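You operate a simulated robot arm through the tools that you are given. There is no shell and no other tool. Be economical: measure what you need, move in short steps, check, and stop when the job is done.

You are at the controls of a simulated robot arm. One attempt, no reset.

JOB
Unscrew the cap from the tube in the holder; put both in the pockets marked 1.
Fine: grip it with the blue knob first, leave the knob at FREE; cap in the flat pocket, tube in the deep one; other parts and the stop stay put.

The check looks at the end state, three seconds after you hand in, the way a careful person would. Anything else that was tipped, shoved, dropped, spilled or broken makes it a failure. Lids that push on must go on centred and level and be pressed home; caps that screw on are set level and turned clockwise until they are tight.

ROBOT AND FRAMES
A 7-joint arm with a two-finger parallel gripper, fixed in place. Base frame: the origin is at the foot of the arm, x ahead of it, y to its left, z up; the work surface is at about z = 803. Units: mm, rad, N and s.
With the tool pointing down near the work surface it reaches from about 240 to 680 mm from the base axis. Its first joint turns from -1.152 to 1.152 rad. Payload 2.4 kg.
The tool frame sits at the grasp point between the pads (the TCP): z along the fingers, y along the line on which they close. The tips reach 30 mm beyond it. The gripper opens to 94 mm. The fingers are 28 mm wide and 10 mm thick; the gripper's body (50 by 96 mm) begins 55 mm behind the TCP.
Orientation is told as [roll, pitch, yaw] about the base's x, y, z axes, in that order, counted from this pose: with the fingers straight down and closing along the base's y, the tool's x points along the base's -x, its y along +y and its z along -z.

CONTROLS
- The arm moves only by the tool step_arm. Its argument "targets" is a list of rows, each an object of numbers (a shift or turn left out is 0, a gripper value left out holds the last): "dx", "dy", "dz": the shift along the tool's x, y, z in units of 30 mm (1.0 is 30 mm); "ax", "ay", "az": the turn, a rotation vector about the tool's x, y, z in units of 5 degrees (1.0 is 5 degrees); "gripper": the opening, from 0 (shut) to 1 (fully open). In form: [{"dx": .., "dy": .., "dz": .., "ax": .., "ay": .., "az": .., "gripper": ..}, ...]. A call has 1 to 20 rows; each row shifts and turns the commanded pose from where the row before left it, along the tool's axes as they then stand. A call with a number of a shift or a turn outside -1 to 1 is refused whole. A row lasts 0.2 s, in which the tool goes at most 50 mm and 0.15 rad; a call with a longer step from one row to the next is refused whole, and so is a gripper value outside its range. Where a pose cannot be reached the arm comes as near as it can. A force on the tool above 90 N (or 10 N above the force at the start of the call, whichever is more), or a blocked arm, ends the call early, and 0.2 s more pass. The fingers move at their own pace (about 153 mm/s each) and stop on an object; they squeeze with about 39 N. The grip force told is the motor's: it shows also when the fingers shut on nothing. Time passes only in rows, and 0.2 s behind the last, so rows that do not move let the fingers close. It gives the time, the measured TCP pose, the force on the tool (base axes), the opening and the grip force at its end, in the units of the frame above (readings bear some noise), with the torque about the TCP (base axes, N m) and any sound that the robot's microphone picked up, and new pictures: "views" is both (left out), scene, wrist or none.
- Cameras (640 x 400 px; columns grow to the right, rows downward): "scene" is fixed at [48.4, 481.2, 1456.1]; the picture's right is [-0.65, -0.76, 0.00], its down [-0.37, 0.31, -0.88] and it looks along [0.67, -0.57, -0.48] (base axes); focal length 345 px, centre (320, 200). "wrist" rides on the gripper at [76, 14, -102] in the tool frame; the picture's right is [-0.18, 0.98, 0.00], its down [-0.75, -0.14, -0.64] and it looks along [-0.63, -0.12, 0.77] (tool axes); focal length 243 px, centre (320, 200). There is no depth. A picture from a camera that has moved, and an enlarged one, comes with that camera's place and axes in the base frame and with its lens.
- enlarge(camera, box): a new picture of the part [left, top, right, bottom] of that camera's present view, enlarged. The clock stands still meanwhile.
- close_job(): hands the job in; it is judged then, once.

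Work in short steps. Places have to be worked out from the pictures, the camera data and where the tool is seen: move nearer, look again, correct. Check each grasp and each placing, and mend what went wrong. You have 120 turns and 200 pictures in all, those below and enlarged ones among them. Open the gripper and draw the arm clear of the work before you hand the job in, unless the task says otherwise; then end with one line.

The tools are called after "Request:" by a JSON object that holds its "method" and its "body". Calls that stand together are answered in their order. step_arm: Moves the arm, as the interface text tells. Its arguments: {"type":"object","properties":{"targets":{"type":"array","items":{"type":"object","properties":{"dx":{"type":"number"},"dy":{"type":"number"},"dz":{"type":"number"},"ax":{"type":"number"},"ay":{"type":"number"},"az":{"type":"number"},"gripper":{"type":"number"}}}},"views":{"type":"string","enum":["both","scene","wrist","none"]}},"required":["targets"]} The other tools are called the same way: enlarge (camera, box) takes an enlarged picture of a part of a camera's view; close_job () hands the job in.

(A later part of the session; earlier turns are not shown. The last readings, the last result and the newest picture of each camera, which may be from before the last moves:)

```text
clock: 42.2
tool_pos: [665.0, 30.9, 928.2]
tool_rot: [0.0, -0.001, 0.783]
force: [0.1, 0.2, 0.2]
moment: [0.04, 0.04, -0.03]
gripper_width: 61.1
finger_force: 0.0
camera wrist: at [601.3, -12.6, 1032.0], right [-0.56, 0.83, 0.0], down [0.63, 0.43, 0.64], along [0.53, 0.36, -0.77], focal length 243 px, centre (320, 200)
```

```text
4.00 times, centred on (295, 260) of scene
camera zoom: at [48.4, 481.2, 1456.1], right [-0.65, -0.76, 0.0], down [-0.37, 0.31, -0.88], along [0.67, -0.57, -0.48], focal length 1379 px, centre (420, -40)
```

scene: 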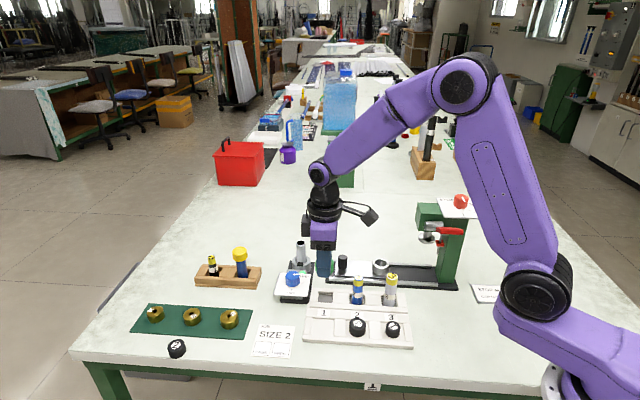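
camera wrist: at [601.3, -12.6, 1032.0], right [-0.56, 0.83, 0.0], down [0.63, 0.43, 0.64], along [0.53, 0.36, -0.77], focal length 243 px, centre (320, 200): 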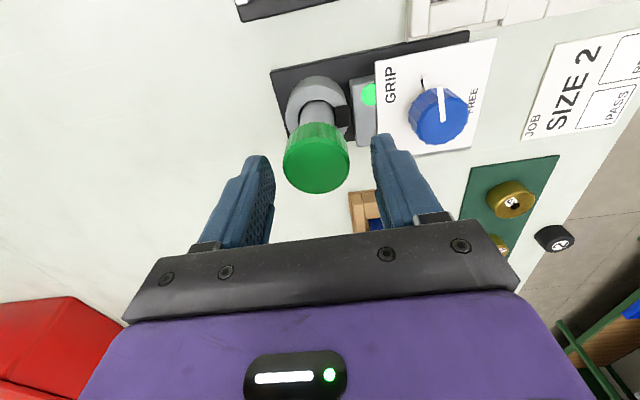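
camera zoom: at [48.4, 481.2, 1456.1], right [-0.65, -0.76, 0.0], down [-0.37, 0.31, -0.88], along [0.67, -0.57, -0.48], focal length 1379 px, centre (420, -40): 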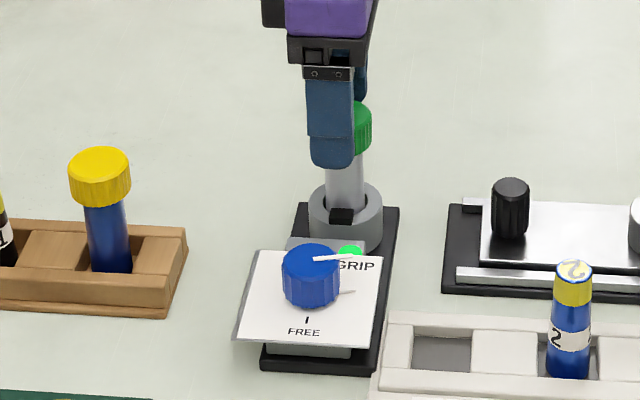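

Cap rests level; tips are now ~898, upper part of the cap. Close and lift.

Request:
{"method": "step_arm", "body": {"targets": [{"dy": -0.07}, {"gripper": 0.2}, {"gripper": 0.2}, {"gripper": 0.2}, {"dz": -0.1}, {"dz": -0.4}, {"dz": -0.5}], "views": "wrist"}}

Request:
{"method": "enlarge", "body": {"camera": "scene", "box": [250, 190, 340, 290]}}

```text
clock: 43.8
tool_pos: [666.4, 28.4, 962.1]
tool_rot: [-0.001, -0.001, 0.783]
force: [0.2, 1.3, -0.5]
moment: [0.03, -0.02, 0.01]
gripper_width: 18.9
finger_force: 0.0
camera wrist: at [602.9, -14.8, 1064.4], right [-0.56, 0.83, 0.0], down [0.63, 0.43, 0.64], along [0.53, 0.36, -0.77], focal length 243 px, centre (320, 200)
```

wrist: 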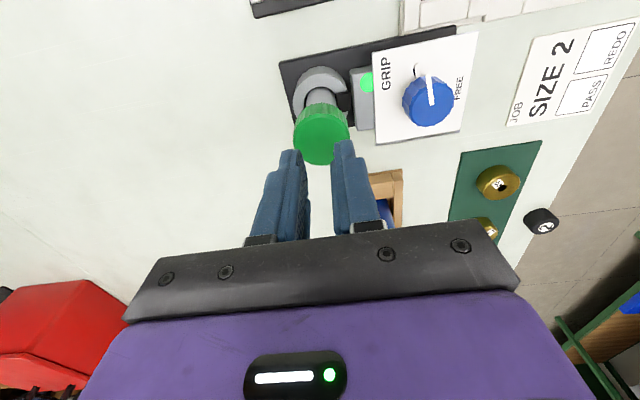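

```text
4.00 times, centred on (295, 240) of scene
camera zoom: at [48.4, 481.2, 1456.1], right [-0.65, -0.76, 0.0], down [-0.37, 0.31, -0.88], along [0.67, -0.57, -0.48], focal length 1379 px, centre (420, 40)
```

zoom: 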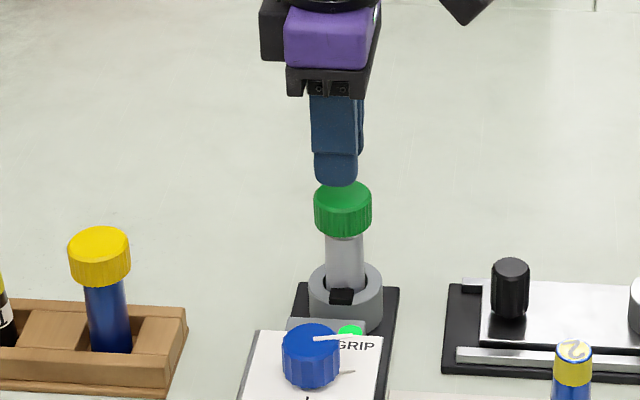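

The pads closed over the cap's top edge and missed; the cap still sits level. Regrip ~5 mm lower at TCP 923.

Request:
{"method": "step_arm", "body": {"targets": [{"gripper": 0.65}, {"gripper": 0.65}, {"dz": 0.7}, {"dz": 0.6}], "views": "none"}}

Request:
{"method": "enlarge", "body": {"camera": "wrist", "box": [220, 60, 420, 240]}}

```text
clock: 44.8
tool_pos: [665.9, 30.0, 921.4]
tool_rot: [0.001, 0.0, 0.785]
force: [-0.6, 0.1, 0.3]
moment: [-0.01, 0.01, 0.0]
gripper_width: 61.0
finger_force: 0.0
```

```text
2.22 times, centred on (320, 150) of wrist
camera zoom: at [601.6, -13.5, 1022.7], right [-0.56, 0.83, 0.0], down [0.63, 0.43, 0.64], along [0.53, 0.36, -0.77], focal length 539 px, centre (320, 311)
```

zoom: 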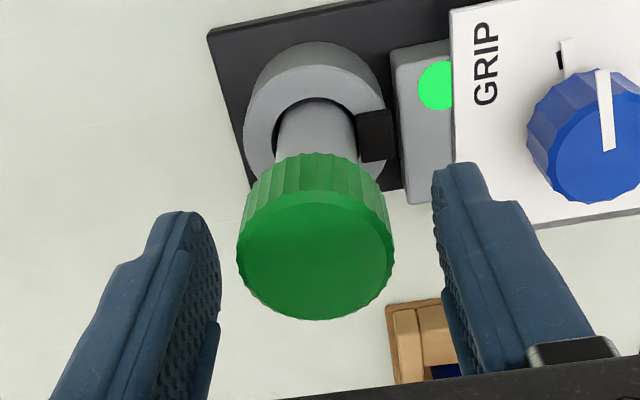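

Shift 3 mm to centre on the cap, raise 2 mm, close and lift.

Request:
{"method": "step_arm", "body": {"targets": [{"dy": -0.09, "dz": -0.06}, {"gripper": 0.25}, {"gripper": 0.25}, {"gripper": 0.25}], "views": "none"}}

Request:
{"method": "enlarge", "body": {"camera": "wrist", "box": [220, 60, 420, 240]}}

```text
clock: 45.8
tool_pos: [664.9, 28.2, 921.7]
tool_rot: [0.004, 0.002, 0.787]
force: [-13.1, 6.2, 1.1]
moment: [0.16, 0.18, 0.02]
gripper_width: 34.8
finger_force: 38.9
```

```text
2.22 times, centred on (320, 150) of wrist
camera zoom: at [602.9, -14.6, 1023.9], right [-0.57, 0.82, 0.0], down [0.63, 0.43, 0.64], along [0.53, 0.36, -0.77], focal length 539 px, centre (320, 311)
```

zoom: 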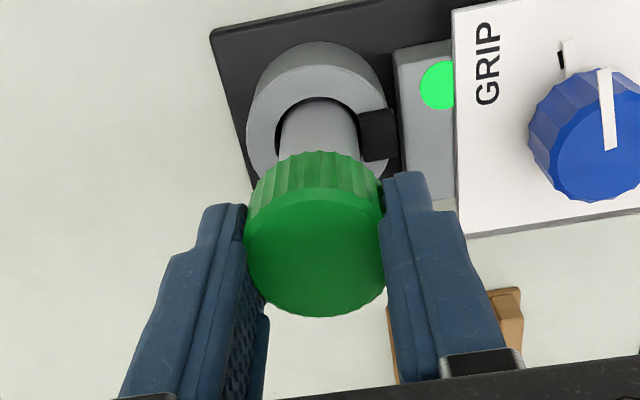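

Grip is no higher than before; reopen, raise 3 mm and close again.

Request:
{"method": "step_arm", "body": {"targets": [{"gripper": 0.5}, {"gripper": 0.5, "dy": 0.04}, {"dz": -0.11}, {"gripper": 0.25}, {"gripper": 0.25}, {"gripper": 0.25}], "views": "none"}}

Request:
{"method": "enlarge", "body": {"camera": "wrist", "box": [220, 60, 420, 240]}}

Request:
{"method": "enlarge", "body": {"camera": "scene", "box": [250, 210, 340, 310]}}

```text
clock: 47.2
tool_pos: [665.1, 29.6, 924.2]
tool_rot: [0.002, 0.002, 0.788]
force: [-10.6, 3.9, 0.5]
moment: [0.1, 0.23, 0.0]
gripper_width: 34.6
finger_force: 38.9
```

```text
2.22 times, centred on (320, 150) of wrist
camera zoom: at [602.5, -14.7, 1027.2], right [-0.57, 0.82, 0.0], down [0.63, 0.43, 0.64], along [0.53, 0.36, -0.77], focal length 539 px, centre (320, 311)
```

zoom: 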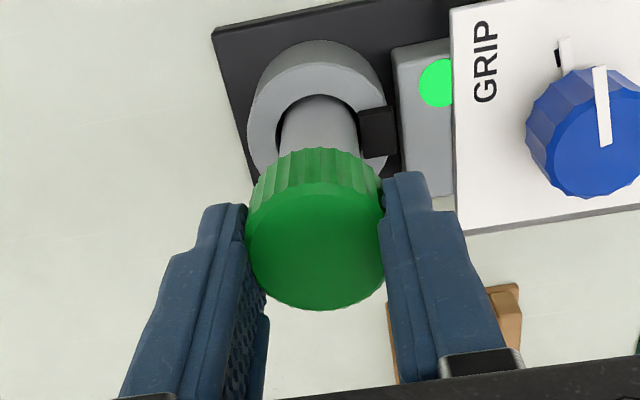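

```text
4.00 times, centred on (295, 260) of scene
camera zoom: at [48.1, 481.3, 1456.1], right [-0.65, -0.76, 0.0], down [-0.37, 0.31, -0.88], along [0.67, -0.57, -0.48], focal length 1379 px, centre (420, -40)
```

zoom: 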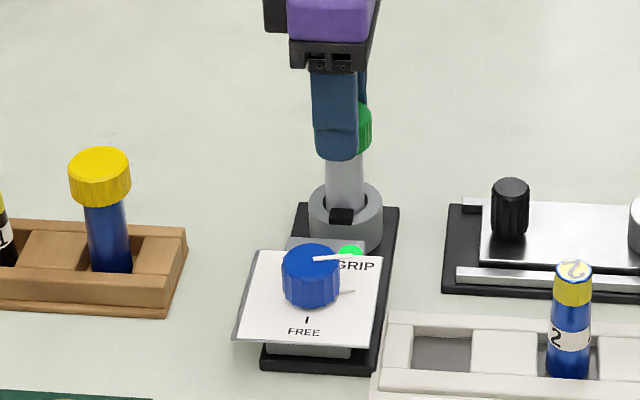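

Grip is now 3 mm higher on the cap and holding. Lift and check, then travel back to the pocket (commanded path as before).

Request:
{"method": "step_arm", "body": {"targets": [{"dz": -0.1}, {"dz": -0.3}, {"dz": -0.7}, {"dz": -0.8}, {"dz": -0.7}], "views": "wrist"}}

Request:
{"method": "enlarge", "body": {"camera": "scene", "box": [250, 190, 340, 290]}}

```text
clock: 48.4
tool_pos: [666.8, 28.3, 1004.1]
tool_rot: [0.0, -0.001, 0.785]
force: [-0.6, 0.1, 0.3]
moment: [-0.01, -0.03, 0.01]
gripper_width: 23.8
finger_force: 0.1
camera wrist: at [602.2, -15.9, 1106.6], right [-0.56, 0.83, 0.0], down [0.63, 0.43, 0.64], along [0.53, 0.36, -0.77], focal length 243 px, centre (320, 200)
```

wrist: 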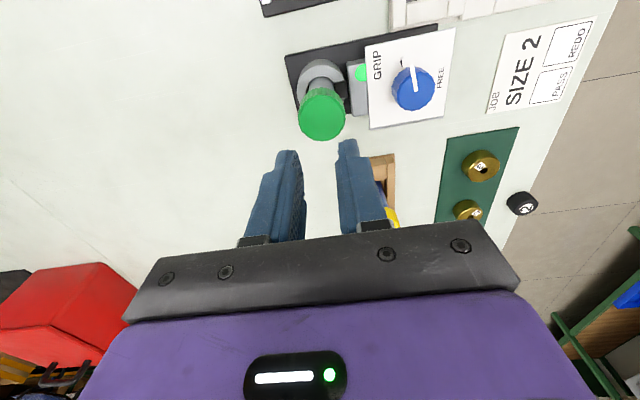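

```text
4.00 times, centred on (295, 240) of scene
camera zoom: at [48.4, 481.2, 1456.1], right [-0.65, -0.76, 0.0], down [-0.37, 0.31, -0.88], along [0.67, -0.57, -0.48], focal length 1379 px, centre (420, 40)
```

zoom: 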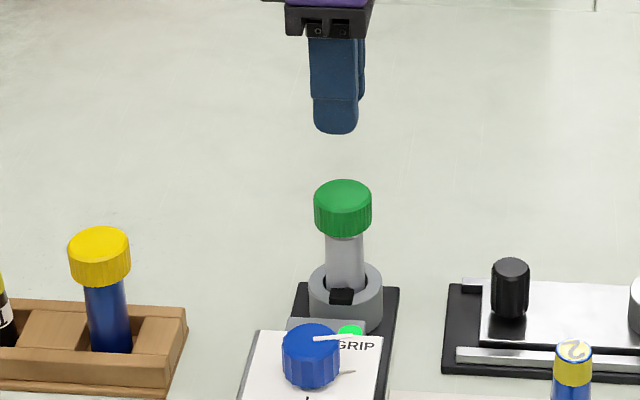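

The cap slid out of the grip and still sits on the tube ~9 mm above the screwed position — a thread start has evidently caught. I'll wind back to −50°, regrip well centred, and turn CCW again while lifting.

Request:
{"method": "step_arm", "body": {"targets": [{"gripper": 0.65, "az": 1}, {"az": 1}, {"az": 1}, {"az": 1}, {"az": 1}, {"az": 1}, {"az": 1}, {"az": 1}, {"az": 1}, {"az": 1}, {"az": 1}, {"az": 1}, {"az": 1}, {"az": 1}, {"az": 1}, {"az": 1}, {"az": 1}, {"az": 1}, {"az": 1}, {"dz": 0.8}], "views": "none"}}

Request:
{"method": "enlarge", "body": {"camera": "wrist", "box": [220, 60, 420, 240]}}

Request:
{"method": "enlarge", "body": {"camera": "scene", "box": [270, 220, 330, 290]}}

```text
clock: 52.6
tool_pos: [666.2, 28.7, 980.0]
tool_rot: [0.002, 0.0, -0.874]
force: [-0.3, -0.2, -0.3]
moment: [0.01, -0.01, -0.03]
gripper_width: 61.3
finger_force: 0.0
```

```text
2.22 times, centred on (320, 150) of wrist
camera zoom: at [629.6, 96.3, 1081.7], right [0.87, 0.49, 0.0], down [0.38, -0.67, 0.64], along [0.31, -0.56, -0.77], focal length 539 px, centre (320, 311)
```

zoom: 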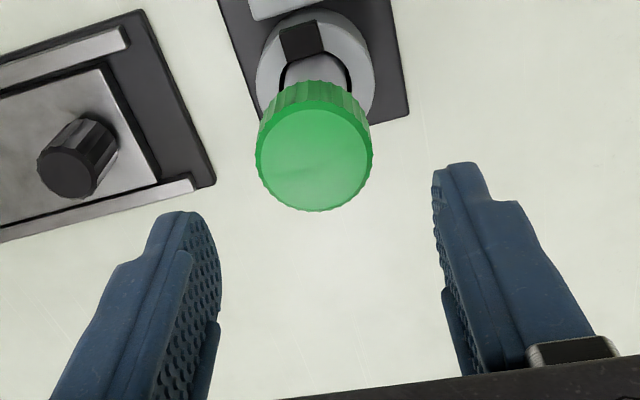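

```text
5.71 times, centred on (300, 255) of scene
camera zoom: at [48.4, 481.2, 1456.1], right [-0.65, -0.76, 0.0], down [-0.37, 0.31, -0.88], along [0.67, -0.57, -0.48], focal length 1970 px, centre (434, -114)
```

zoom: 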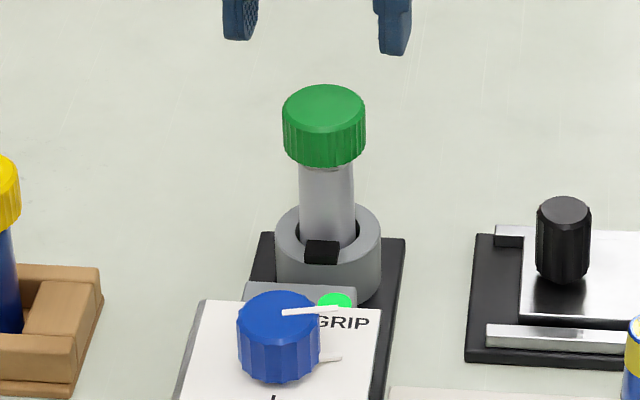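

Cap top ≈ 910, centre (664.5, 27.5). Shift 2 mm, descend to TCP ≈ 928, grip the upper half.

Request:
{"method": "step_arm", "body": {"targets": [{"dy": -0.07, "dz": 0.6}, {"dz": 0.7}, {"dz": 0.43}, {"gripper": 0.25}, {"gripper": 0.25}, {"gripper": 0.25}], "views": "none"}}

Request:
{"method": "enlarge", "body": {"camera": "scene", "box": [270, 220, 330, 290]}}

```text
clock: 54.0
tool_pos: [665.8, 26.7, 927.5]
tool_rot: [0.005, -0.002, -0.873]
force: [10.8, 4.1, -2.2]
moment: [0.1, -0.19, 0.04]
gripper_width: 35.6
finger_force: 39.0
```

```text
5.71 times, centred on (300, 255) of scene
camera zoom: at [48.8, 481.2, 1456.0], right [-0.65, -0.76, 0.0], down [-0.37, 0.31, -0.88], along [0.67, -0.57, -0.48], focal length 1970 px, centre (434, -114)
```

zoom: 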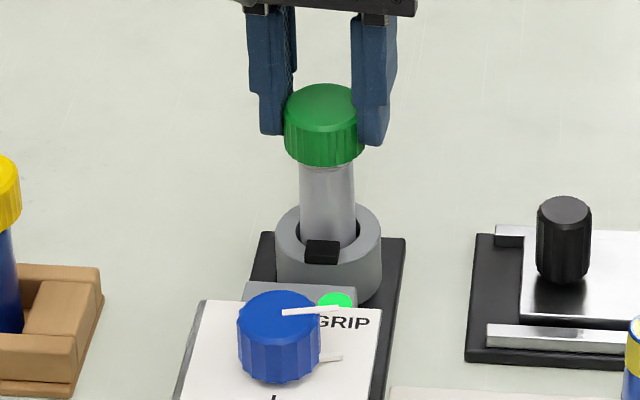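

Good grip on the upper half. Turn CCW with a slight upward bias.

Request:
{"method": "step_arm", "body": {"targets": [{"az": -1, "dy": 0.03, "dz": -0.02}, {"az": -1}, {"az": -1}, {"az": -1, "dz": -0.01}, {"az": -1}, {"az": -1}, {"az": -1, "dz": -0.01}, {"az": -1}, {"az": -1}, {"az": -1, "dz": -0.01}], "views": "none"}}

Request:
{"method": "enlarge", "body": {"camera": "scene", "box": [270, 220, 330, 290]}}

```text
clock: 56.2
tool_pos: [665.4, 28.2, 928.4]
tool_rot: [0.0, 0.003, 0.004]
force: [3.2, 7.2, -9.1]
moment: [0.17, -0.06, -0.28]
gripper_width: 34.9
finger_force: 38.8
```

```text
5.71 times, centred on (300, 255) of scene
camera zoom: at [48.7, 481.4, 1456.0], right [-0.65, -0.76, 0.0], down [-0.37, 0.31, -0.88], along [0.67, -0.57, -0.48], focal length 1970 px, centre (434, -114)
```

zoom: 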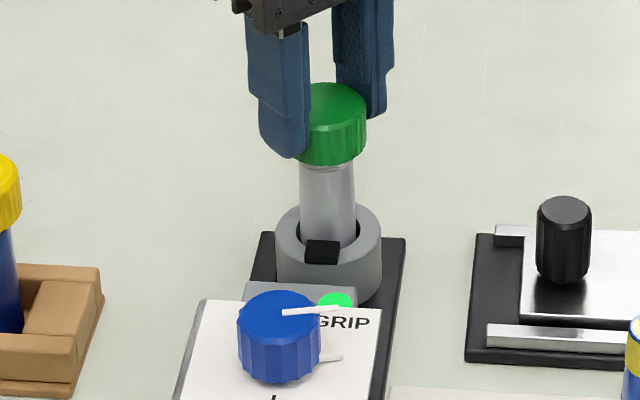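

A thread torque is felt (−0.28 N·m). Continue CCW.

Request:
{"method": "step_arm", "body": {"targets": [{"az": -1}, {"az": -1}, {"az": -1}, {"az": -1}, {"az": -1}, {"az": -1}, {"az": -1}, {"az": -1}, {"az": -1}, {"az": -1}, {"az": -1}, {"az": -1}, {"az": -1}, {"az": -1}, {"az": -1}, {"az": -1}, {"az": -1}, {"az": -1}], "views": "none"}}

Request:
{"method": "enlarge", "body": {"camera": "scene", "box": [270, 220, 330, 290]}}

```text
clock: 60.0
tool_pos: [665.0, 26.9, 928.6]
tool_rot: [0.002, 0.001, 1.573]
force: [-15.7, 10.3, -1.2]
moment: [0.28, 0.46, -0.26]
gripper_width: 35.1
finger_force: 38.8
```

```text
5.71 times, centred on (300, 255) of scene
camera zoom: at [48.0, 481.4, 1456.0], right [-0.65, -0.76, 0.0], down [-0.37, 0.31, -0.88], along [0.67, -0.57, -0.48], focal length 1970 px, centre (434, -114)
```

zoom: 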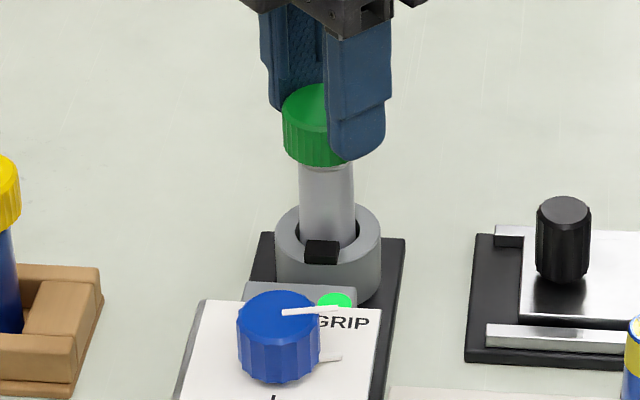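

Try a gentle lift now.

Request:
{"method": "step_arm", "body": {"targets": [{"dz": -0.1}, {"dz": -0.1}], "views": "none"}}

Request:
{"method": "enlarge", "body": {"camera": "scene", "box": [270, 220, 330, 290]}}

```text
clock: 60.6
tool_pos: [664.4, 25.6, 930.0]
tool_rot: [0.01, 0.002, 1.571]
force: [-2.7, 8.4, -36.5]
moment: [0.22, -0.11, 0.08]
gripper_width: 35.0
finger_force: 39.0
```

```text
5.71 times, centred on (300, 255) of scene
camera zoom: at [49.2, 481.4, 1456.0], right [-0.65, -0.76, 0.0], down [-0.37, 0.31, -0.88], along [0.67, -0.57, -0.48], focal length 1970 px, centre (434, -114)
```

zoom: 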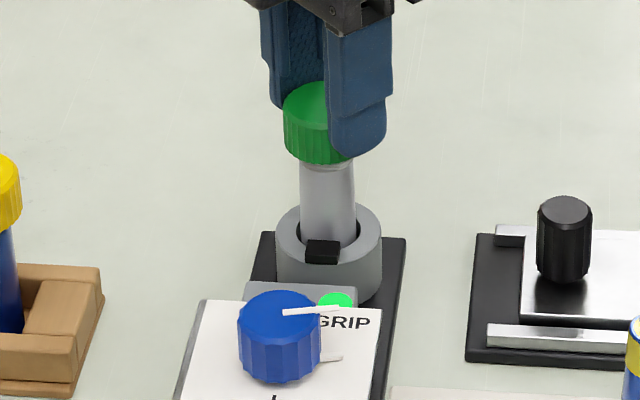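

It is held (36 N pull). Keep the pull and turn CCW further to break it loose.

Request:
{"method": "step_arm", "body": {"targets": [{"dz": 0.05}, {"az": -1}, {"az": -1}, {"az": -1}, {"az": -1}], "views": "none"}}

Request:
{"method": "enlarge", "body": {"camera": "wrist", "box": [220, 60, 420, 240]}}

```text
clock: 61.8
tool_pos: [665.8, 25.1, 932.6]
tool_rot: [0.001, -0.001, 1.917]
force: [-5.2, -0.3, -19.0]
moment: [-0.03, 0.02, -1.09]
gripper_width: 37.0
finger_force: 38.9
```

```text
2.22 times, centred on (320, 150) of wrist
camera zoom: at [679.3, -50.9, 1035.0], right [-0.99, -0.16, 0.0], down [-0.12, 0.76, 0.64], along [-0.1, 0.63, -0.77], focal length 539 px, centre (320, 311)
```

zoom: 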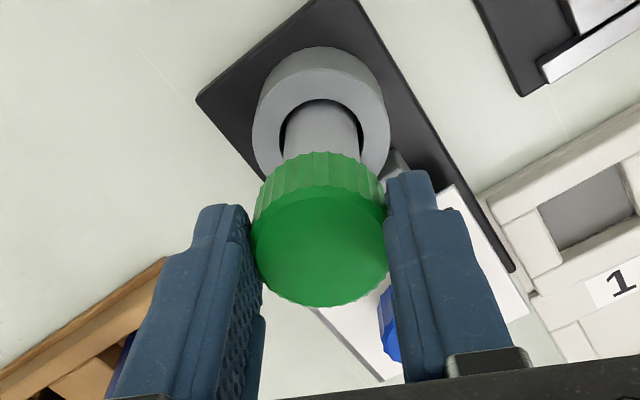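

Torque is high (−1.1 N·m) and the fingers are slipping over the knurls. I'll release, wind back to −100°, and take a firmer, lower, centred grip to unscrew properly.

Request:
{"method": "step_arm", "body": {"targets": [{"dz": 0.1}, {"gripper": 0.65}, {"gripper": 0.65}, {"dz": -0.8}, {"dz": -0.7}, {"az": 1}, {"az": 1}, {"az": 1}, {"az": 1}, {"az": 1}, {"az": 1}, {"az": 1}, {"az": 1}, {"az": 1}, {"az": 1}, {"az": 1}, {"az": 1}, {"az": 1}, {"az": 1}, {"az": 1}], "views": "none"}}

Request:
{"method": "step_arm", "body": {"targets": [{"az": 1}, {"az": 1}, {"az": 1}, {"az": 1}, {"az": 1}, {"az": 1}, {"az": 1}, {"az": 1}, {"az": 1}, {"az": 1}, {"az": 1}, {"az": 1}, {"az": 1}, {"az": 1}, {"az": 1}, {"az": 1}, {"az": 1}, {"az": 1}, {"az": 1}, {"az": 1}], "views": "none"}}

Request:
{"method": "step_arm", "body": {"targets": [{"az": 1}, {"az": 1}, {"az": 1}, {"az": 1}, {"az": 1}, {"az": 1}, {"az": 1}], "views": "wrist"}}

Request:
{"method": "enlarge", "body": {"camera": "wrist", "box": [270, 60, 370, 150]}}

Request:
{"method": "enlarge", "body": {"camera": "scene", "box": [280, 225, 325, 275]}}

```text
clock: 66.0
tool_pos: [666.5, 28.3, 975.1]
tool_rot: [-0.002, 0.0, 0.609]
force: [0.1, -0.5, -0.4]
moment: [-0.05, -0.01, 0.0]
gripper_width: 61.3
finger_force: 0.0
```

```text
clock: 70.2
tool_pos: [665.7, 26.9, 975.9]
tool_rot: [0.0, 0.0, -1.136]
force: [0.7, 0.0, 0.8]
moment: [-0.03, 0.0, -0.01]
gripper_width: 60.9
finger_force: 0.1
```

```text
clock: 71.8
tool_pos: [665.3, 26.6, 975.4]
tool_rot: [0.0, -0.001, -1.747]
force: [1.6, 0.8, 0.2]
moment: [0.0, -0.01, 0.01]
gripper_width: 60.8
finger_force: 0.0
camera wrist: at [693.7, 100.1, 1078.1], right [0.94, -0.35, 0.0], down [-0.27, -0.72, 0.64], along [-0.23, -0.6, -0.77], focal length 243 px, centre (320, 200)
```

wrist: 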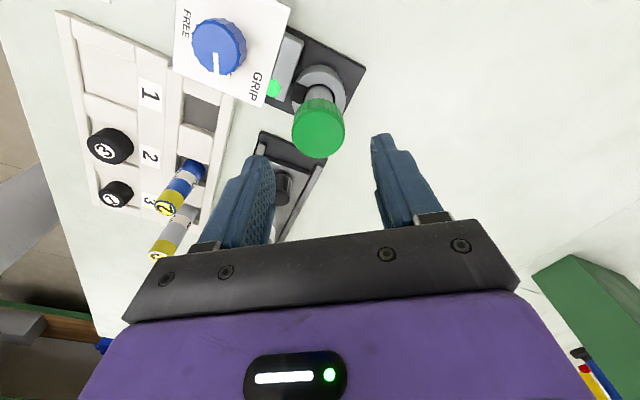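

```text
4.44 times, centred on (320, 105) of wrist
camera zoom: at [693.7, 100.1, 1078.1], right [0.94, -0.35, 0.0], down [-0.27, -0.72, 0.64], along [-0.23, -0.6, -0.77], focal length 1078 px, centre (320, 622)
```

zoom: 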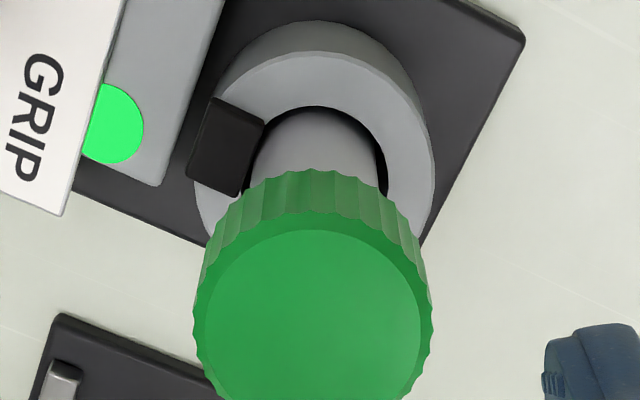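

```text
8.00 times, centred on (302, 250) of scene
camera zoom: at [48.4, 481.2, 1456.1], right [-0.65, -0.76, 0.0], down [-0.37, 0.31, -0.88], along [0.67, -0.57, -0.48], focal length 2758 px, centre (460, -200)
```

zoom: 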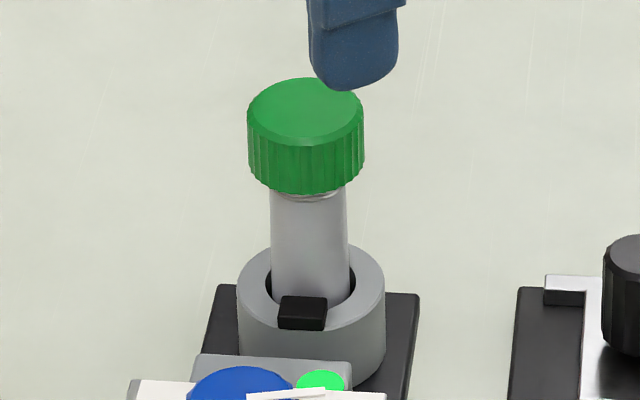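

The neck shows under the cap now, so it's climbed. Descend to TCP ≈ 922, grip firmly and check forces.

Request:
{"method": "step_arm", "body": {"targets": [{"dy": -0.02, "dz": 0.7}, {"dz": 0.7}, {"dz": 0.38}, {"gripper": 0.25}, {"gripper": 0.25}, {"gripper": 0.25}], "views": "none"}}

Request:
{"method": "enlarge", "body": {"camera": "wrist", "box": [270, 90, 370, 180]}}

```text
clock: 73.2
tool_pos: [665.3, 27.8, 921.7]
tool_rot: [-0.001, -0.001, -1.745]
force: [-4.5, 1.2, 0.5]
moment: [0.01, 0.08, 0.05]
gripper_width: 36.7
finger_force: 38.9
```

```text
4.44 times, centred on (320, 135) of wrist
camera zoom: at [692.7, 100.6, 1024.4], right [0.94, -0.35, 0.0], down [-0.27, -0.72, 0.64], along [-0.23, -0.6, -0.77], focal length 1078 px, centre (320, 489)
```

zoom: 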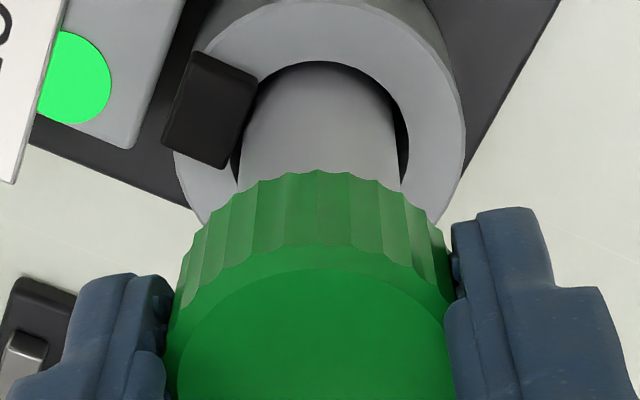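

Well centred. Turn CCW 60°, no lift, and compare.

Request:
{"method": "step_arm", "body": {"targets": [{"az": -1}, {"az": -1}, {"az": -1}, {"az": -1}, {"az": -1}, {"az": -1}, {"az": -1}, {"az": -1}, {"az": -1}, {"az": -1}, {"az": -1}, {"az": -1}], "views": "none"}}

Request:
{"method": "enlarge", "body": {"camera": "wrist", "box": [270, 90, 370, 180]}}

```text
clock: 75.8
tool_pos: [665.4, 27.6, 921.1]
tool_rot: [0.004, -0.002, -0.701]
force: [1.8, 1.2, -0.6]
moment: [-0.04, -0.06, -1.0]
gripper_width: 34.8
finger_force: 39.0
```

```text
4.44 times, centred on (320, 135) of wrist
camera zoom: at [617.5, 87.3, 1024.7], right [0.77, 0.63, 0.0], down [0.49, -0.59, 0.64], along [0.41, -0.5, -0.77], focal length 1078 px, centre (320, 489)
```

zoom: 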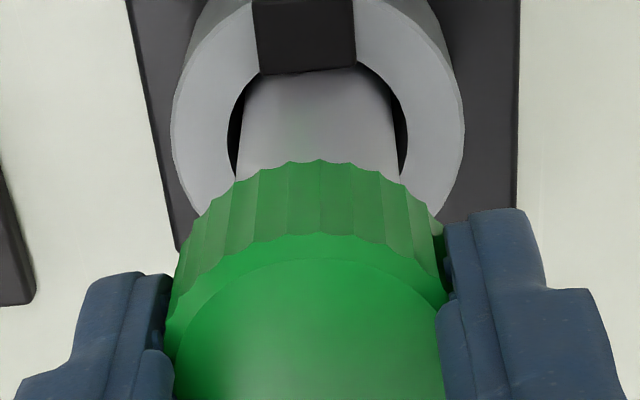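

Torque −1.0 N·m with no climb: it's jammed against the thread start. Ease it by turning clockwise a little and watch the torque.

Request:
{"method": "step_arm", "body": {"targets": [{"az": 1}, {"az": 1}, {"az": 1}, {"az": 1}], "views": "none"}}

Request:
{"method": "enlarge", "body": {"camera": "wrist", "box": [270, 90, 370, 180]}}

Request:
{"method": "enlarge", "body": {"camera": "scene", "box": [280, 225, 325, 275]}}

```text
clock: 76.8
tool_pos: [665.1, 26.2, 920.9]
tool_rot: [-0.001, -0.001, -1.051]
force: [1.5, -2.1, -3.0]
moment: [-0.1, -0.07, 0.05]
gripper_width: 34.8
finger_force: 39.0
```

```text
4.44 times, centred on (320, 135) of wrist
camera zoom: at [640.8, 100.3, 1024.3], right [0.94, 0.33, 0.0], down [0.25, -0.72, 0.64], along [0.21, -0.61, -0.77], focal length 1078 px, centre (320, 489)
```

zoom: 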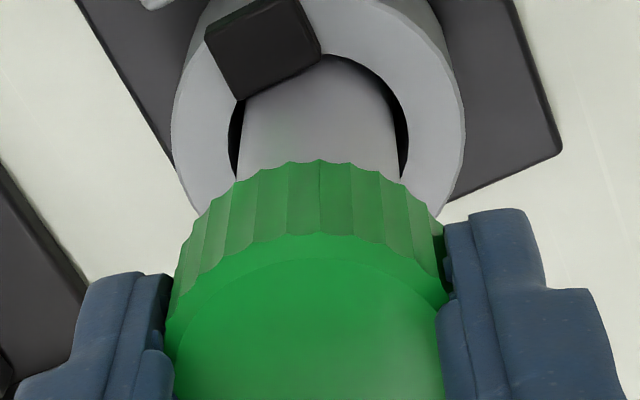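

```text
8.00 times, centred on (302, 250) of scene
camera zoom: at [48.5, 481.1, 1456.1], right [-0.65, -0.76, 0.0], down [-0.37, 0.31, -0.88], along [0.67, -0.57, -0.48], focal length 2758 px, centre (460, -200)
```

zoom: 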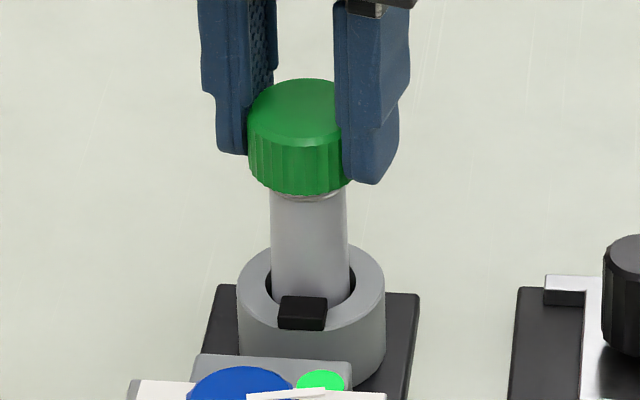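

The cap turned 20° clockwise freely with the fingers (same knurls), so CCW is up against a stop. I turn CW 60° more to see whether it rides down the thread.

Request:
{"method": "step_arm", "body": {"targets": [{"az": 1}, {"az": 1}, {"az": 1}, {"az": 1}, {"az": 1}, {"az": 1}, {"az": 1}, {"az": 1}, {"az": 1}, {"az": 1}, {"az": 1}, {"az": 1}], "views": "none"}}

Request:
{"method": "enlarge", "body": {"camera": "wrist", "box": [270, 90, 370, 180]}}

Request:
{"method": "enlarge", "body": {"camera": "scene", "box": [280, 225, 325, 275]}}

```text
clock: 79.4
tool_pos: [663.9, 26.0, 919.4]
tool_rot: [-0.006, -0.003, -2.098]
force: [-9.2, -10.0, -21.0]
moment: [-0.21, 0.02, 0.09]
gripper_width: 34.6
finger_force: 38.4
```

```text
4.44 times, centred on (320, 135) of wrist
camera zoom: at [716.0, 85.9, 1021.9], right [0.76, -0.65, 0.0], down [-0.5, -0.58, 0.65], along [-0.42, -0.49, -0.76], focal length 1078 px, centre (320, 489)
```

zoom: 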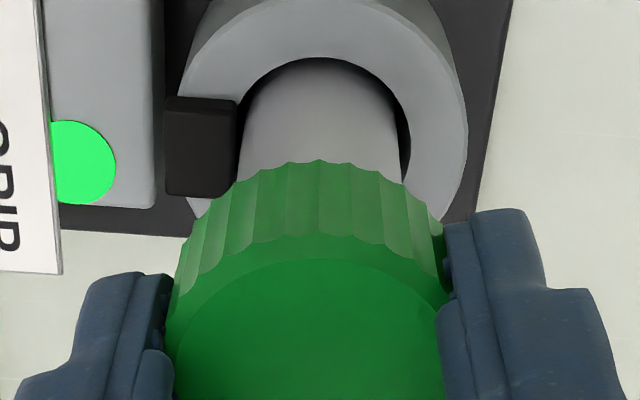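

```text
8.00 times, centred on (302, 250) of scene
camera zoom: at [48.7, 480.9, 1456.2], right [-0.65, -0.76, 0.0], down [-0.37, 0.31, -0.88], along [0.67, -0.57, -0.48], focal length 2758 px, centre (460, -200)
```

zoom: 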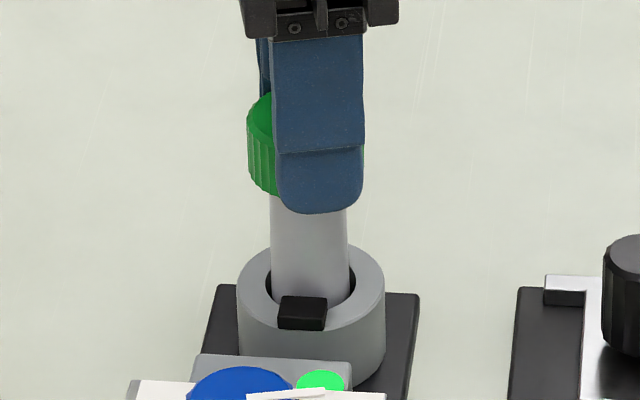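

Clockwise pulls it down the thread (−21 N), so it is properly engaged. Now unscrew CCW step by step, watching torque and axial force.

Request:
{"method": "step_arm", "body": {"targets": [{"az": -1}, {"az": -1}, {"az": -1}, {"az": -1}, {"az": -1}, {"az": -1}, {"az": -1}, {"az": -1}], "views": "none"}}

Request:
{"method": "step_arm", "body": {"targets": [{"az": -1}, {"az": -1}, {"az": -1}, {"az": -1}], "views": "none"}}

Request:
{"method": "step_arm", "body": {"targets": [{"az": -1}, {"az": -1}, {"az": -1}, {"az": -1}], "views": "none"}}

Request:
{"method": "step_arm", "body": {"targets": [{"az": -1}, {"az": -1}, {"az": -1}], "views": "none"}}

Request:
{"method": "enlarge", "body": {"camera": "wrist", "box": [270, 90, 370, 180]}}

```text
clock: 81.2
tool_pos: [665.1, 25.4, 920.5]
tool_rot: [-0.001, 0.0, -1.394]
force: [-12.1, -10.6, -12.3]
moment: [-0.27, 0.18, 0.04]
gripper_width: 34.8
finger_force: 39.3
```

```text
clock: 82.2
tool_pos: [665.9, 28.0, 921.5]
tool_rot: [0.003, -0.003, -1.043]
force: [-6.4, -8.8, -4.8]
moment: [-0.2, 0.19, 0.06]
gripper_width: 34.5
finger_force: 38.9
```

```text
clock: 83.2
tool_pos: [665.9, 28.7, 922.5]
tool_rot: [0.003, -0.004, -0.695]
force: [-0.2, -1.1, 1.4]
moment: [-0.03, 0.01, 0.0]
gripper_width: 34.8
finger_force: 38.8
```

```text
clock: 84.0
tool_pos: [664.3, 26.9, 921.8]
tool_rot: [-0.002, 0.001, -0.436]
force: [0.4, 0.1, -0.3]
moment: [-0.01, -0.01, 0.0]
gripper_width: 34.6
finger_force: 39.3
```

```text
4.44 times, centred on (320, 135) of wrist
camera zoom: at [602.7, 72.5, 1024.7], right [0.58, 0.81, 0.0], down [0.62, -0.45, 0.64], along [0.52, -0.37, -0.77], focal length 1078 px, centre (320, 489)
```

zoom: 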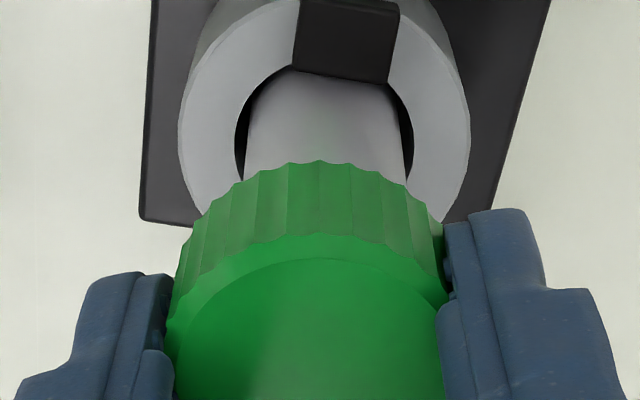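

All forces vanished: the cap is free again. Lift and verify.

Request:
{"method": "step_arm", "body": {"targets": [{"dz": -0.1}, {"dz": -0.3}, {"dz": -0.6}, {"dz": -0.8}, {"dz": -0.8}], "views": "none"}}

Request:
{"method": "enlarge", "body": {"camera": "scene", "box": [270, 190, 340, 280]}}

```text
clock: 85.2
tool_pos: [665.4, 27.7, 1001.9]
tool_rot: [0.001, -0.001, -0.437]
force: [0.0, -0.2, 0.8]
moment: [-0.03, 0.01, 0.02]
gripper_width: 35.0
finger_force: 38.4
```

```text
4.44 times, centred on (305, 235) of scene
camera zoom: at [48.4, 481.2, 1456.1], right [-0.65, -0.76, 0.0], down [-0.37, 0.31, -0.88], along [0.67, -0.57, -0.48], focal length 1532 px, centre (387, 44)
```

zoom: 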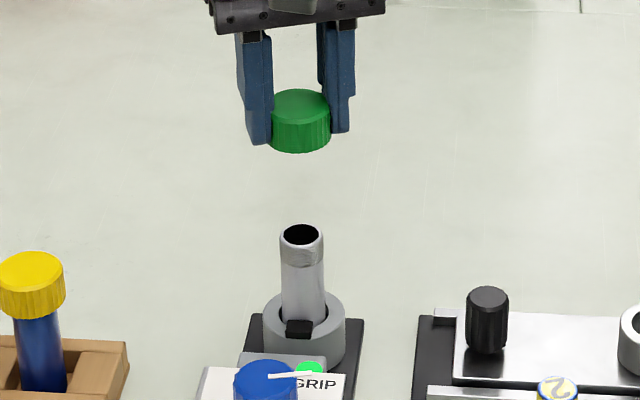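

The cap is firmly held but tips are level with its underside. I'll set it on the bare table strip in front of the tray (~(408,147)), regrip it higher there, then put it in the pocket.

Request:
{"method": "step_arm", "body": {"targets": [{"az": 1}, {"az": 1}, {"az": 1}, {"az": 1}, {"dx": 0.886, "dy": -0.325}, {"dx": 0.886, "dy": -0.325}, {"dx": 0.886, "dy": -0.325}, {"dx": 0.886, "dy": -0.325}, {"dx": 0.886, "dy": -0.325}, {"dx": 0.886, "dy": -0.325}, {"dx": 0.886, "dy": -0.325}, {"dx": 0.886, "dy": -0.325}, {"dx": 0.886, "dy": -0.325}, {"dx": 0.886, "dy": -0.325}, {"dz": 0.8}, {"dz": 0.8}], "views": "both"}}

Request:
{"method": "enlarge", "body": {"camera": "scene", "box": [240, 240, 420, 370]}}

```text
clock: 88.6
tool_pos: [408.0, 144.7, 952.1]
tool_rot: [0.001, 0.001, -0.785]
force: [-0.8, 0.0, -1.0]
moment: [0.02, 0.03, -0.02]
gripper_width: 34.7
finger_force: 39.4
camera wrist: at [365.3, 210.4, 1054.5], right [0.83, 0.56, 0.0], down [0.43, -0.63, 0.64], along [0.36, -0.53, -0.77], focal length 243 px, centre (320, 200)
```

scene: 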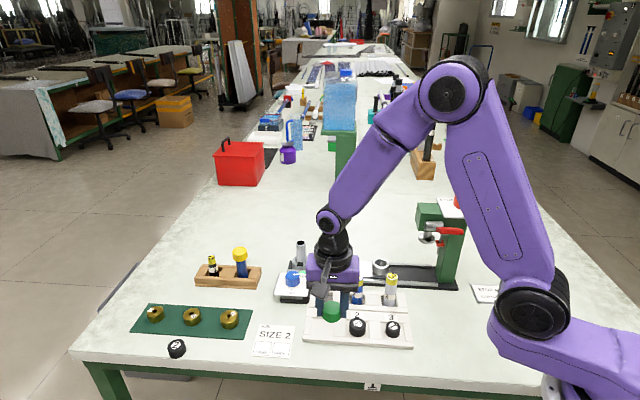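
wrist: 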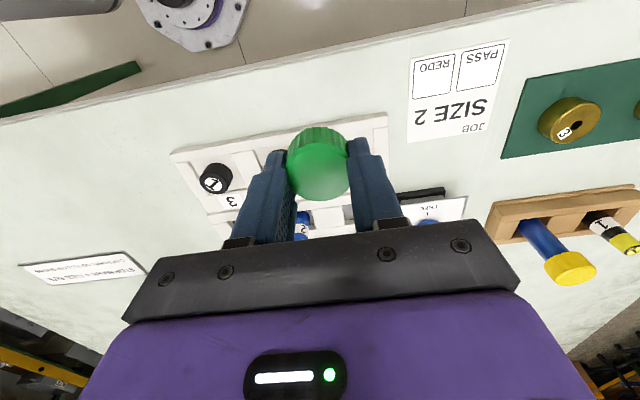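

```text
3.08 times, centred on (330, 305) of scene
camera zoom: at [48.4, 481.2, 1456.1], right [-0.65, -0.76, 0.0], down [-0.37, 0.31, -0.88], along [0.67, -0.57, -0.48], focal length 1061 px, centre (289, -123)
```

zoom: 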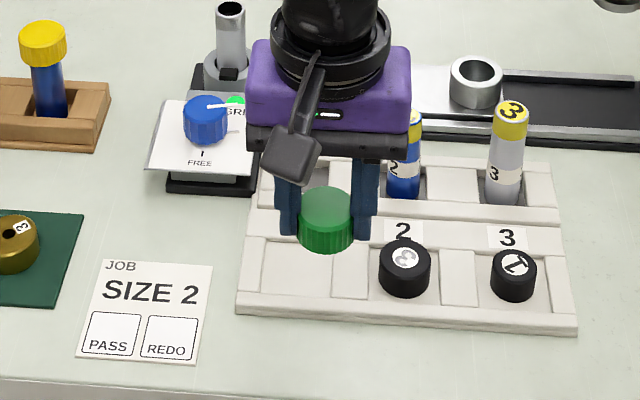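

Straight below is bare table, ~16 mm clear of the tray and of the edge. Descend to TCP ≈ 843, then feel for contact.

Request:
{"method": "step_arm", "body": {"targets": [{"dz": 0.8}, {"dz": 0.8}, {"dz": 0.8}, {"dz": 0.8}, {"dz": 0.4}, {}], "views": "none"}}

Request:
{"method": "enlarge", "body": {"camera": "scene", "box": [270, 290, 390, 370]}}

```text
clock: 90.0
tool_pos: [407.6, 144.7, 843.0]
tool_rot: [0.001, 0.0, -0.784]
force: [0.2, -0.5, -0.6]
moment: [-0.02, 0.0, 0.02]
gripper_width: 34.8
finger_force: 38.7
```

```text
5.00 times, centred on (330, 330) of scene
camera zoom: at [48.4, 481.2, 1456.1], right [-0.65, -0.76, 0.0], down [-0.37, 0.31, -0.88], along [0.67, -0.57, -0.48], focal length 1724 px, centre (270, -450)
```

zoom: 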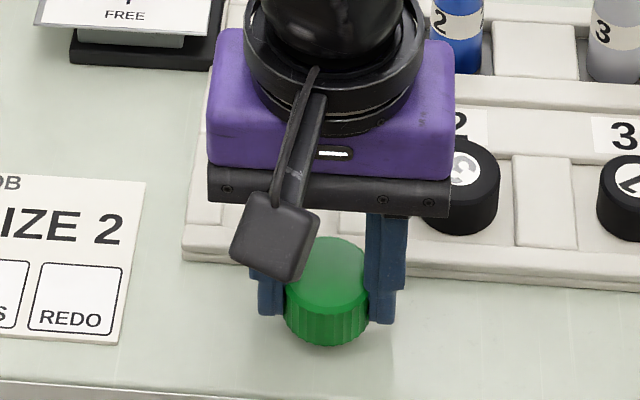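

Request:
{"method": "step_arm", "body": {"targets": [{"dz": 0.1}, {"dz": 0.07}, {}], "views": "none"}}

Request:
{"method": "step_arm", "body": {"targets": [{"dz": 0.05}, {}], "views": "none"}}

Request:
{"method": "step_arm", "body": {"targets": [{"dz": 0.05}, {}], "views": "none"}}

```text
clock: 90.8
tool_pos: [408.8, 143.6, 839.4]
tool_rot: [0.0, 0.0, -0.784]
force: [0.0, 1.0, 0.0]
moment: [0.02, 0.02, -0.01]
gripper_width: 34.4
finger_force: 39.0
```

```text
clock: 91.4
tool_pos: [408.5, 146.6, 838.2]
tool_rot: [0.001, 0.001, -0.784]
force: [0.6, 0.7, -0.2]
moment: [0.02, -0.03, -0.03]
gripper_width: 34.6
finger_force: 39.0
```

```text
clock: 92.0
tool_pos: [407.3, 144.6, 837.1]
tool_rot: [0.0, -0.001, -0.786]
force: [-0.4, 0.3, 0.0]
moment: [0.0, 0.0, 0.02]
gripper_width: 34.7
finger_force: 39.2
```

Request:
{"method": "step_arm", "body": {"targets": [{"dz": 0.05}, {}], "views": "none"}}

Request:
{"method": "step_arm", "body": {"targets": [{"dz": 0.04}, {}], "views": "none"}}

Request:
{"method": "enlarge", "body": {"camera": "scene", "box": [300, 320, 370, 370]}}

```text
clock: 92.6
tool_pos: [407.6, 144.7, 834.8]
tool_rot: [0.001, 0.0, -0.786]
force: [0.9, 0.3, -0.5]
moment: [0.02, 0.06, 0.01]
gripper_width: 34.8
finger_force: 39.3
```

```text
clock: 93.2
tool_pos: [408.4, 145.5, 834.4]
tool_rot: [-0.003, 0.0, -0.786]
force: [0.4, 0.1, -0.2]
moment: [0.0, 0.0, 0.0]
gripper_width: 34.6
finger_force: 39.2
```

```text
8.00 times, centred on (335, 345) of scene
camera zoom: at [48.4, 481.2, 1456.1], right [-0.65, -0.76, 0.0], down [-0.37, 0.31, -0.88], along [0.67, -0.57, -0.48], focal length 2758 px, centre (200, -960)
```

zoom: 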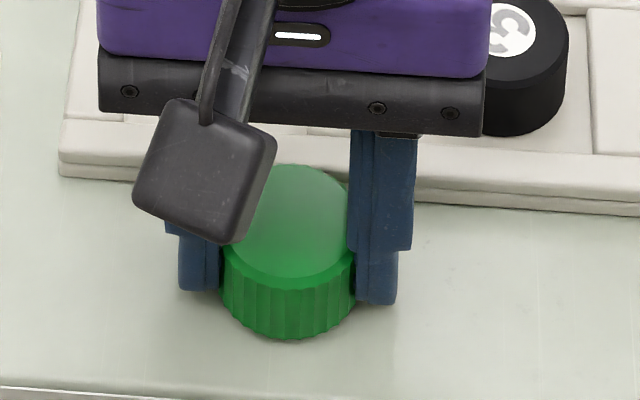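

Request:
{"method": "step_arm", "body": {"targets": [{"dz": 0.04}, {}], "views": "none"}}

Request:
{"method": "step_arm", "body": {"targets": [{"dz": 0.04}, {}], "views": "none"}}

```text
clock: 93.8
tool_pos: [407.6, 146.6, 831.6]
tool_rot: [0.002, 0.002, -0.786]
force: [0.5, -0.4, -0.1]
moment: [0.0, 0.01, 0.0]
gripper_width: 34.7
finger_force: 38.7
```

```text
clock: 94.4
tool_pos: [408.5, 145.8, 831.1]
tool_rot: [0.0, -0.001, -0.785]
force: [-0.5, -0.4, -0.2]
moment: [-0.03, 0.01, -0.02]
gripper_width: 34.5
finger_force: 39.0
```

Request:
{"method": "step_arm", "body": {"targets": [{"dz": 0.04}, {}], "views": "none"}}

Request:
{"method": "step_arm", "body": {"targets": [{"dz": 0.04}, {}], "views": "none"}}

Request:
{"method": "enlarge", "body": {"camera": "scene", "box": [300, 320, 370, 370]}}

```text
clock: 95.0
tool_pos: [408.2, 146.6, 830.0]
tool_rot: [-0.001, 0.001, -0.785]
force: [-3.2, 1.4, 19.7]
moment: [-0.22, 0.45, -0.08]
gripper_width: 34.6
finger_force: 39.1
```

```text
clock: 95.6
tool_pos: [407.2, 146.1, 829.6]
tool_rot: [0.003, -0.003, -0.785]
force: [-10.8, 5.5, 65.2]
moment: [-0.6, 1.4, -0.39]
gripper_width: 34.8
finger_force: 39.1
```

```text
8.00 times, centred on (335, 345) of scene
camera zoom: at [47.3, 481.0, 1456.2], right [-0.65, -0.76, 0.0], down [-0.37, 0.31, -0.88], along [0.67, -0.57, -0.48], focal length 2758 px, centre (200, -960)
```

zoom: 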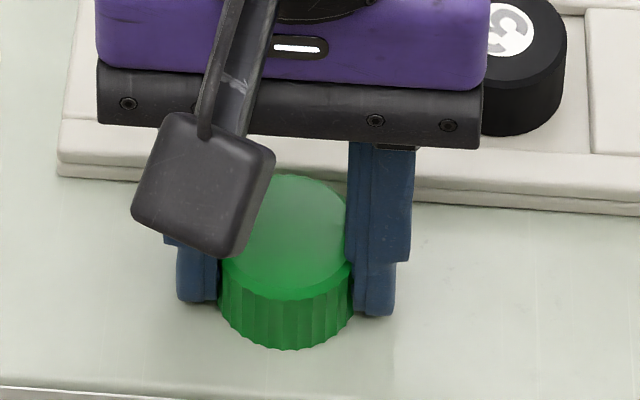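

Contact at TCP ≈ 830. Ease off, open, rise ~11 mm, look.

Request:
{"method": "step_arm", "body": {"targets": [{"dz": -0.06}, {"gripper": 0.6}, {"gripper": 0.6}, {"dz": -0.33}], "views": "none"}}

Request:
{"method": "enlarge", "body": {"camera": "scene", "box": [300, 320, 370, 370]}}

Request:
{"method": "enlarge", "body": {"camera": "wrist", "box": [220, 60, 420, 240]}}

```text
clock: 96.6
tool_pos: [407.9, 143.5, 838.7]
tool_rot: [-0.003, 0.002, -0.786]
force: [-0.4, 0.1, -0.2]
moment: [0.01, 0.02, -0.03]
gripper_width: 56.4
finger_force: 0.0
```

```text
8.00 times, centred on (335, 345) of scene
camera zoom: at [48.5, 481.1, 1456.1], right [-0.65, -0.76, 0.0], down [-0.37, 0.31, -0.88], along [0.67, -0.57, -0.48], focal length 2758 px, centre (200, -960)
```

zoom: 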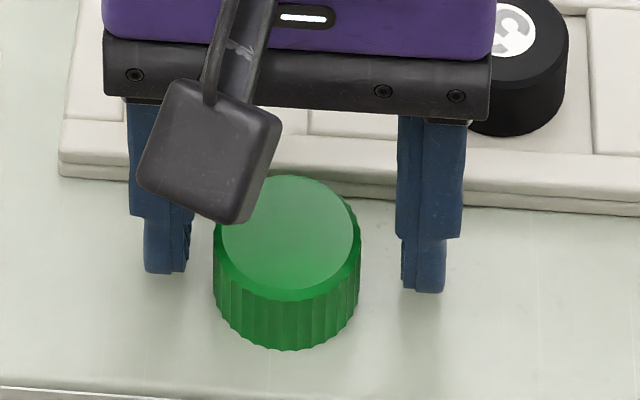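

```text
2.22 times, centred on (320, 150) of wrist
camera zoom: at [365.0, 208.9, 941.4], right [0.83, 0.56, 0.0], down [0.43, -0.63, 0.64], along [0.36, -0.53, -0.77], focal length 539 px, centre (320, 311)
```

zoom: 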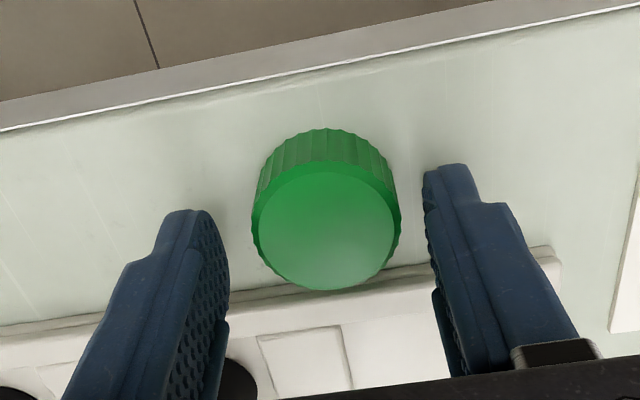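

Cap stands level on the table. Raise 2 mm, centre, close, lift.

Request:
{"method": "step_arm", "body": {"targets": [{"dz": -0.06, "dy": 0.05}, {"gripper": 0.25}, {"gripper": 0.25}, {"gripper": 0.25}, {"dz": -0.3}, {"dz": -0.7}], "views": "wrist"}}

Request:
{"method": "enlarge", "body": {"camera": "scene", "box": [280, 290, 370, 370]}}

```text
clock: 98.0
tool_pos: [409.2, 146.9, 871.3]
tool_rot: [0.0, 0.0, -0.786]
force: [0.5, -0.5, -0.8]
moment: [-0.01, 0.02, -0.01]
gripper_width: 34.9
finger_force: 39.2
camera wrist: at [365.5, 211.9, 974.2], right [0.83, 0.56, 0.0], down [0.43, -0.63, 0.64], along [0.36, -0.53, -0.77], focal length 243 px, centre (320, 200)
```

wrist: 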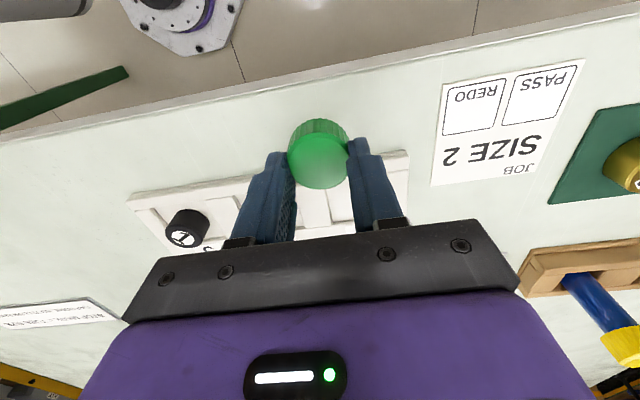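

```text
5.00 times, centred on (325, 330) of scene
camera zoom: at [48.4, 481.2, 1456.1], right [-0.65, -0.76, 0.0], down [-0.37, 0.31, -0.88], along [0.67, -0.57, -0.48], focal length 1724 px, centre (295, -450)
```

zoom: 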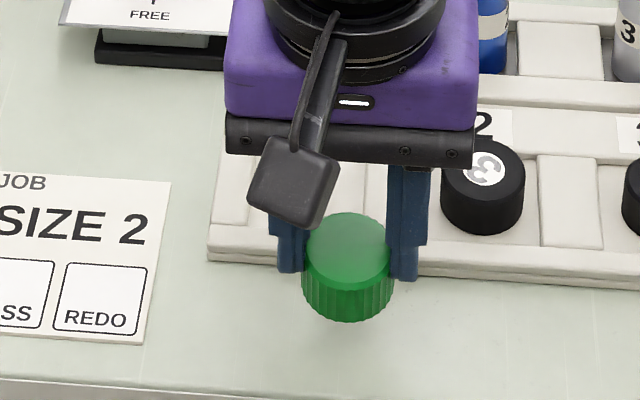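

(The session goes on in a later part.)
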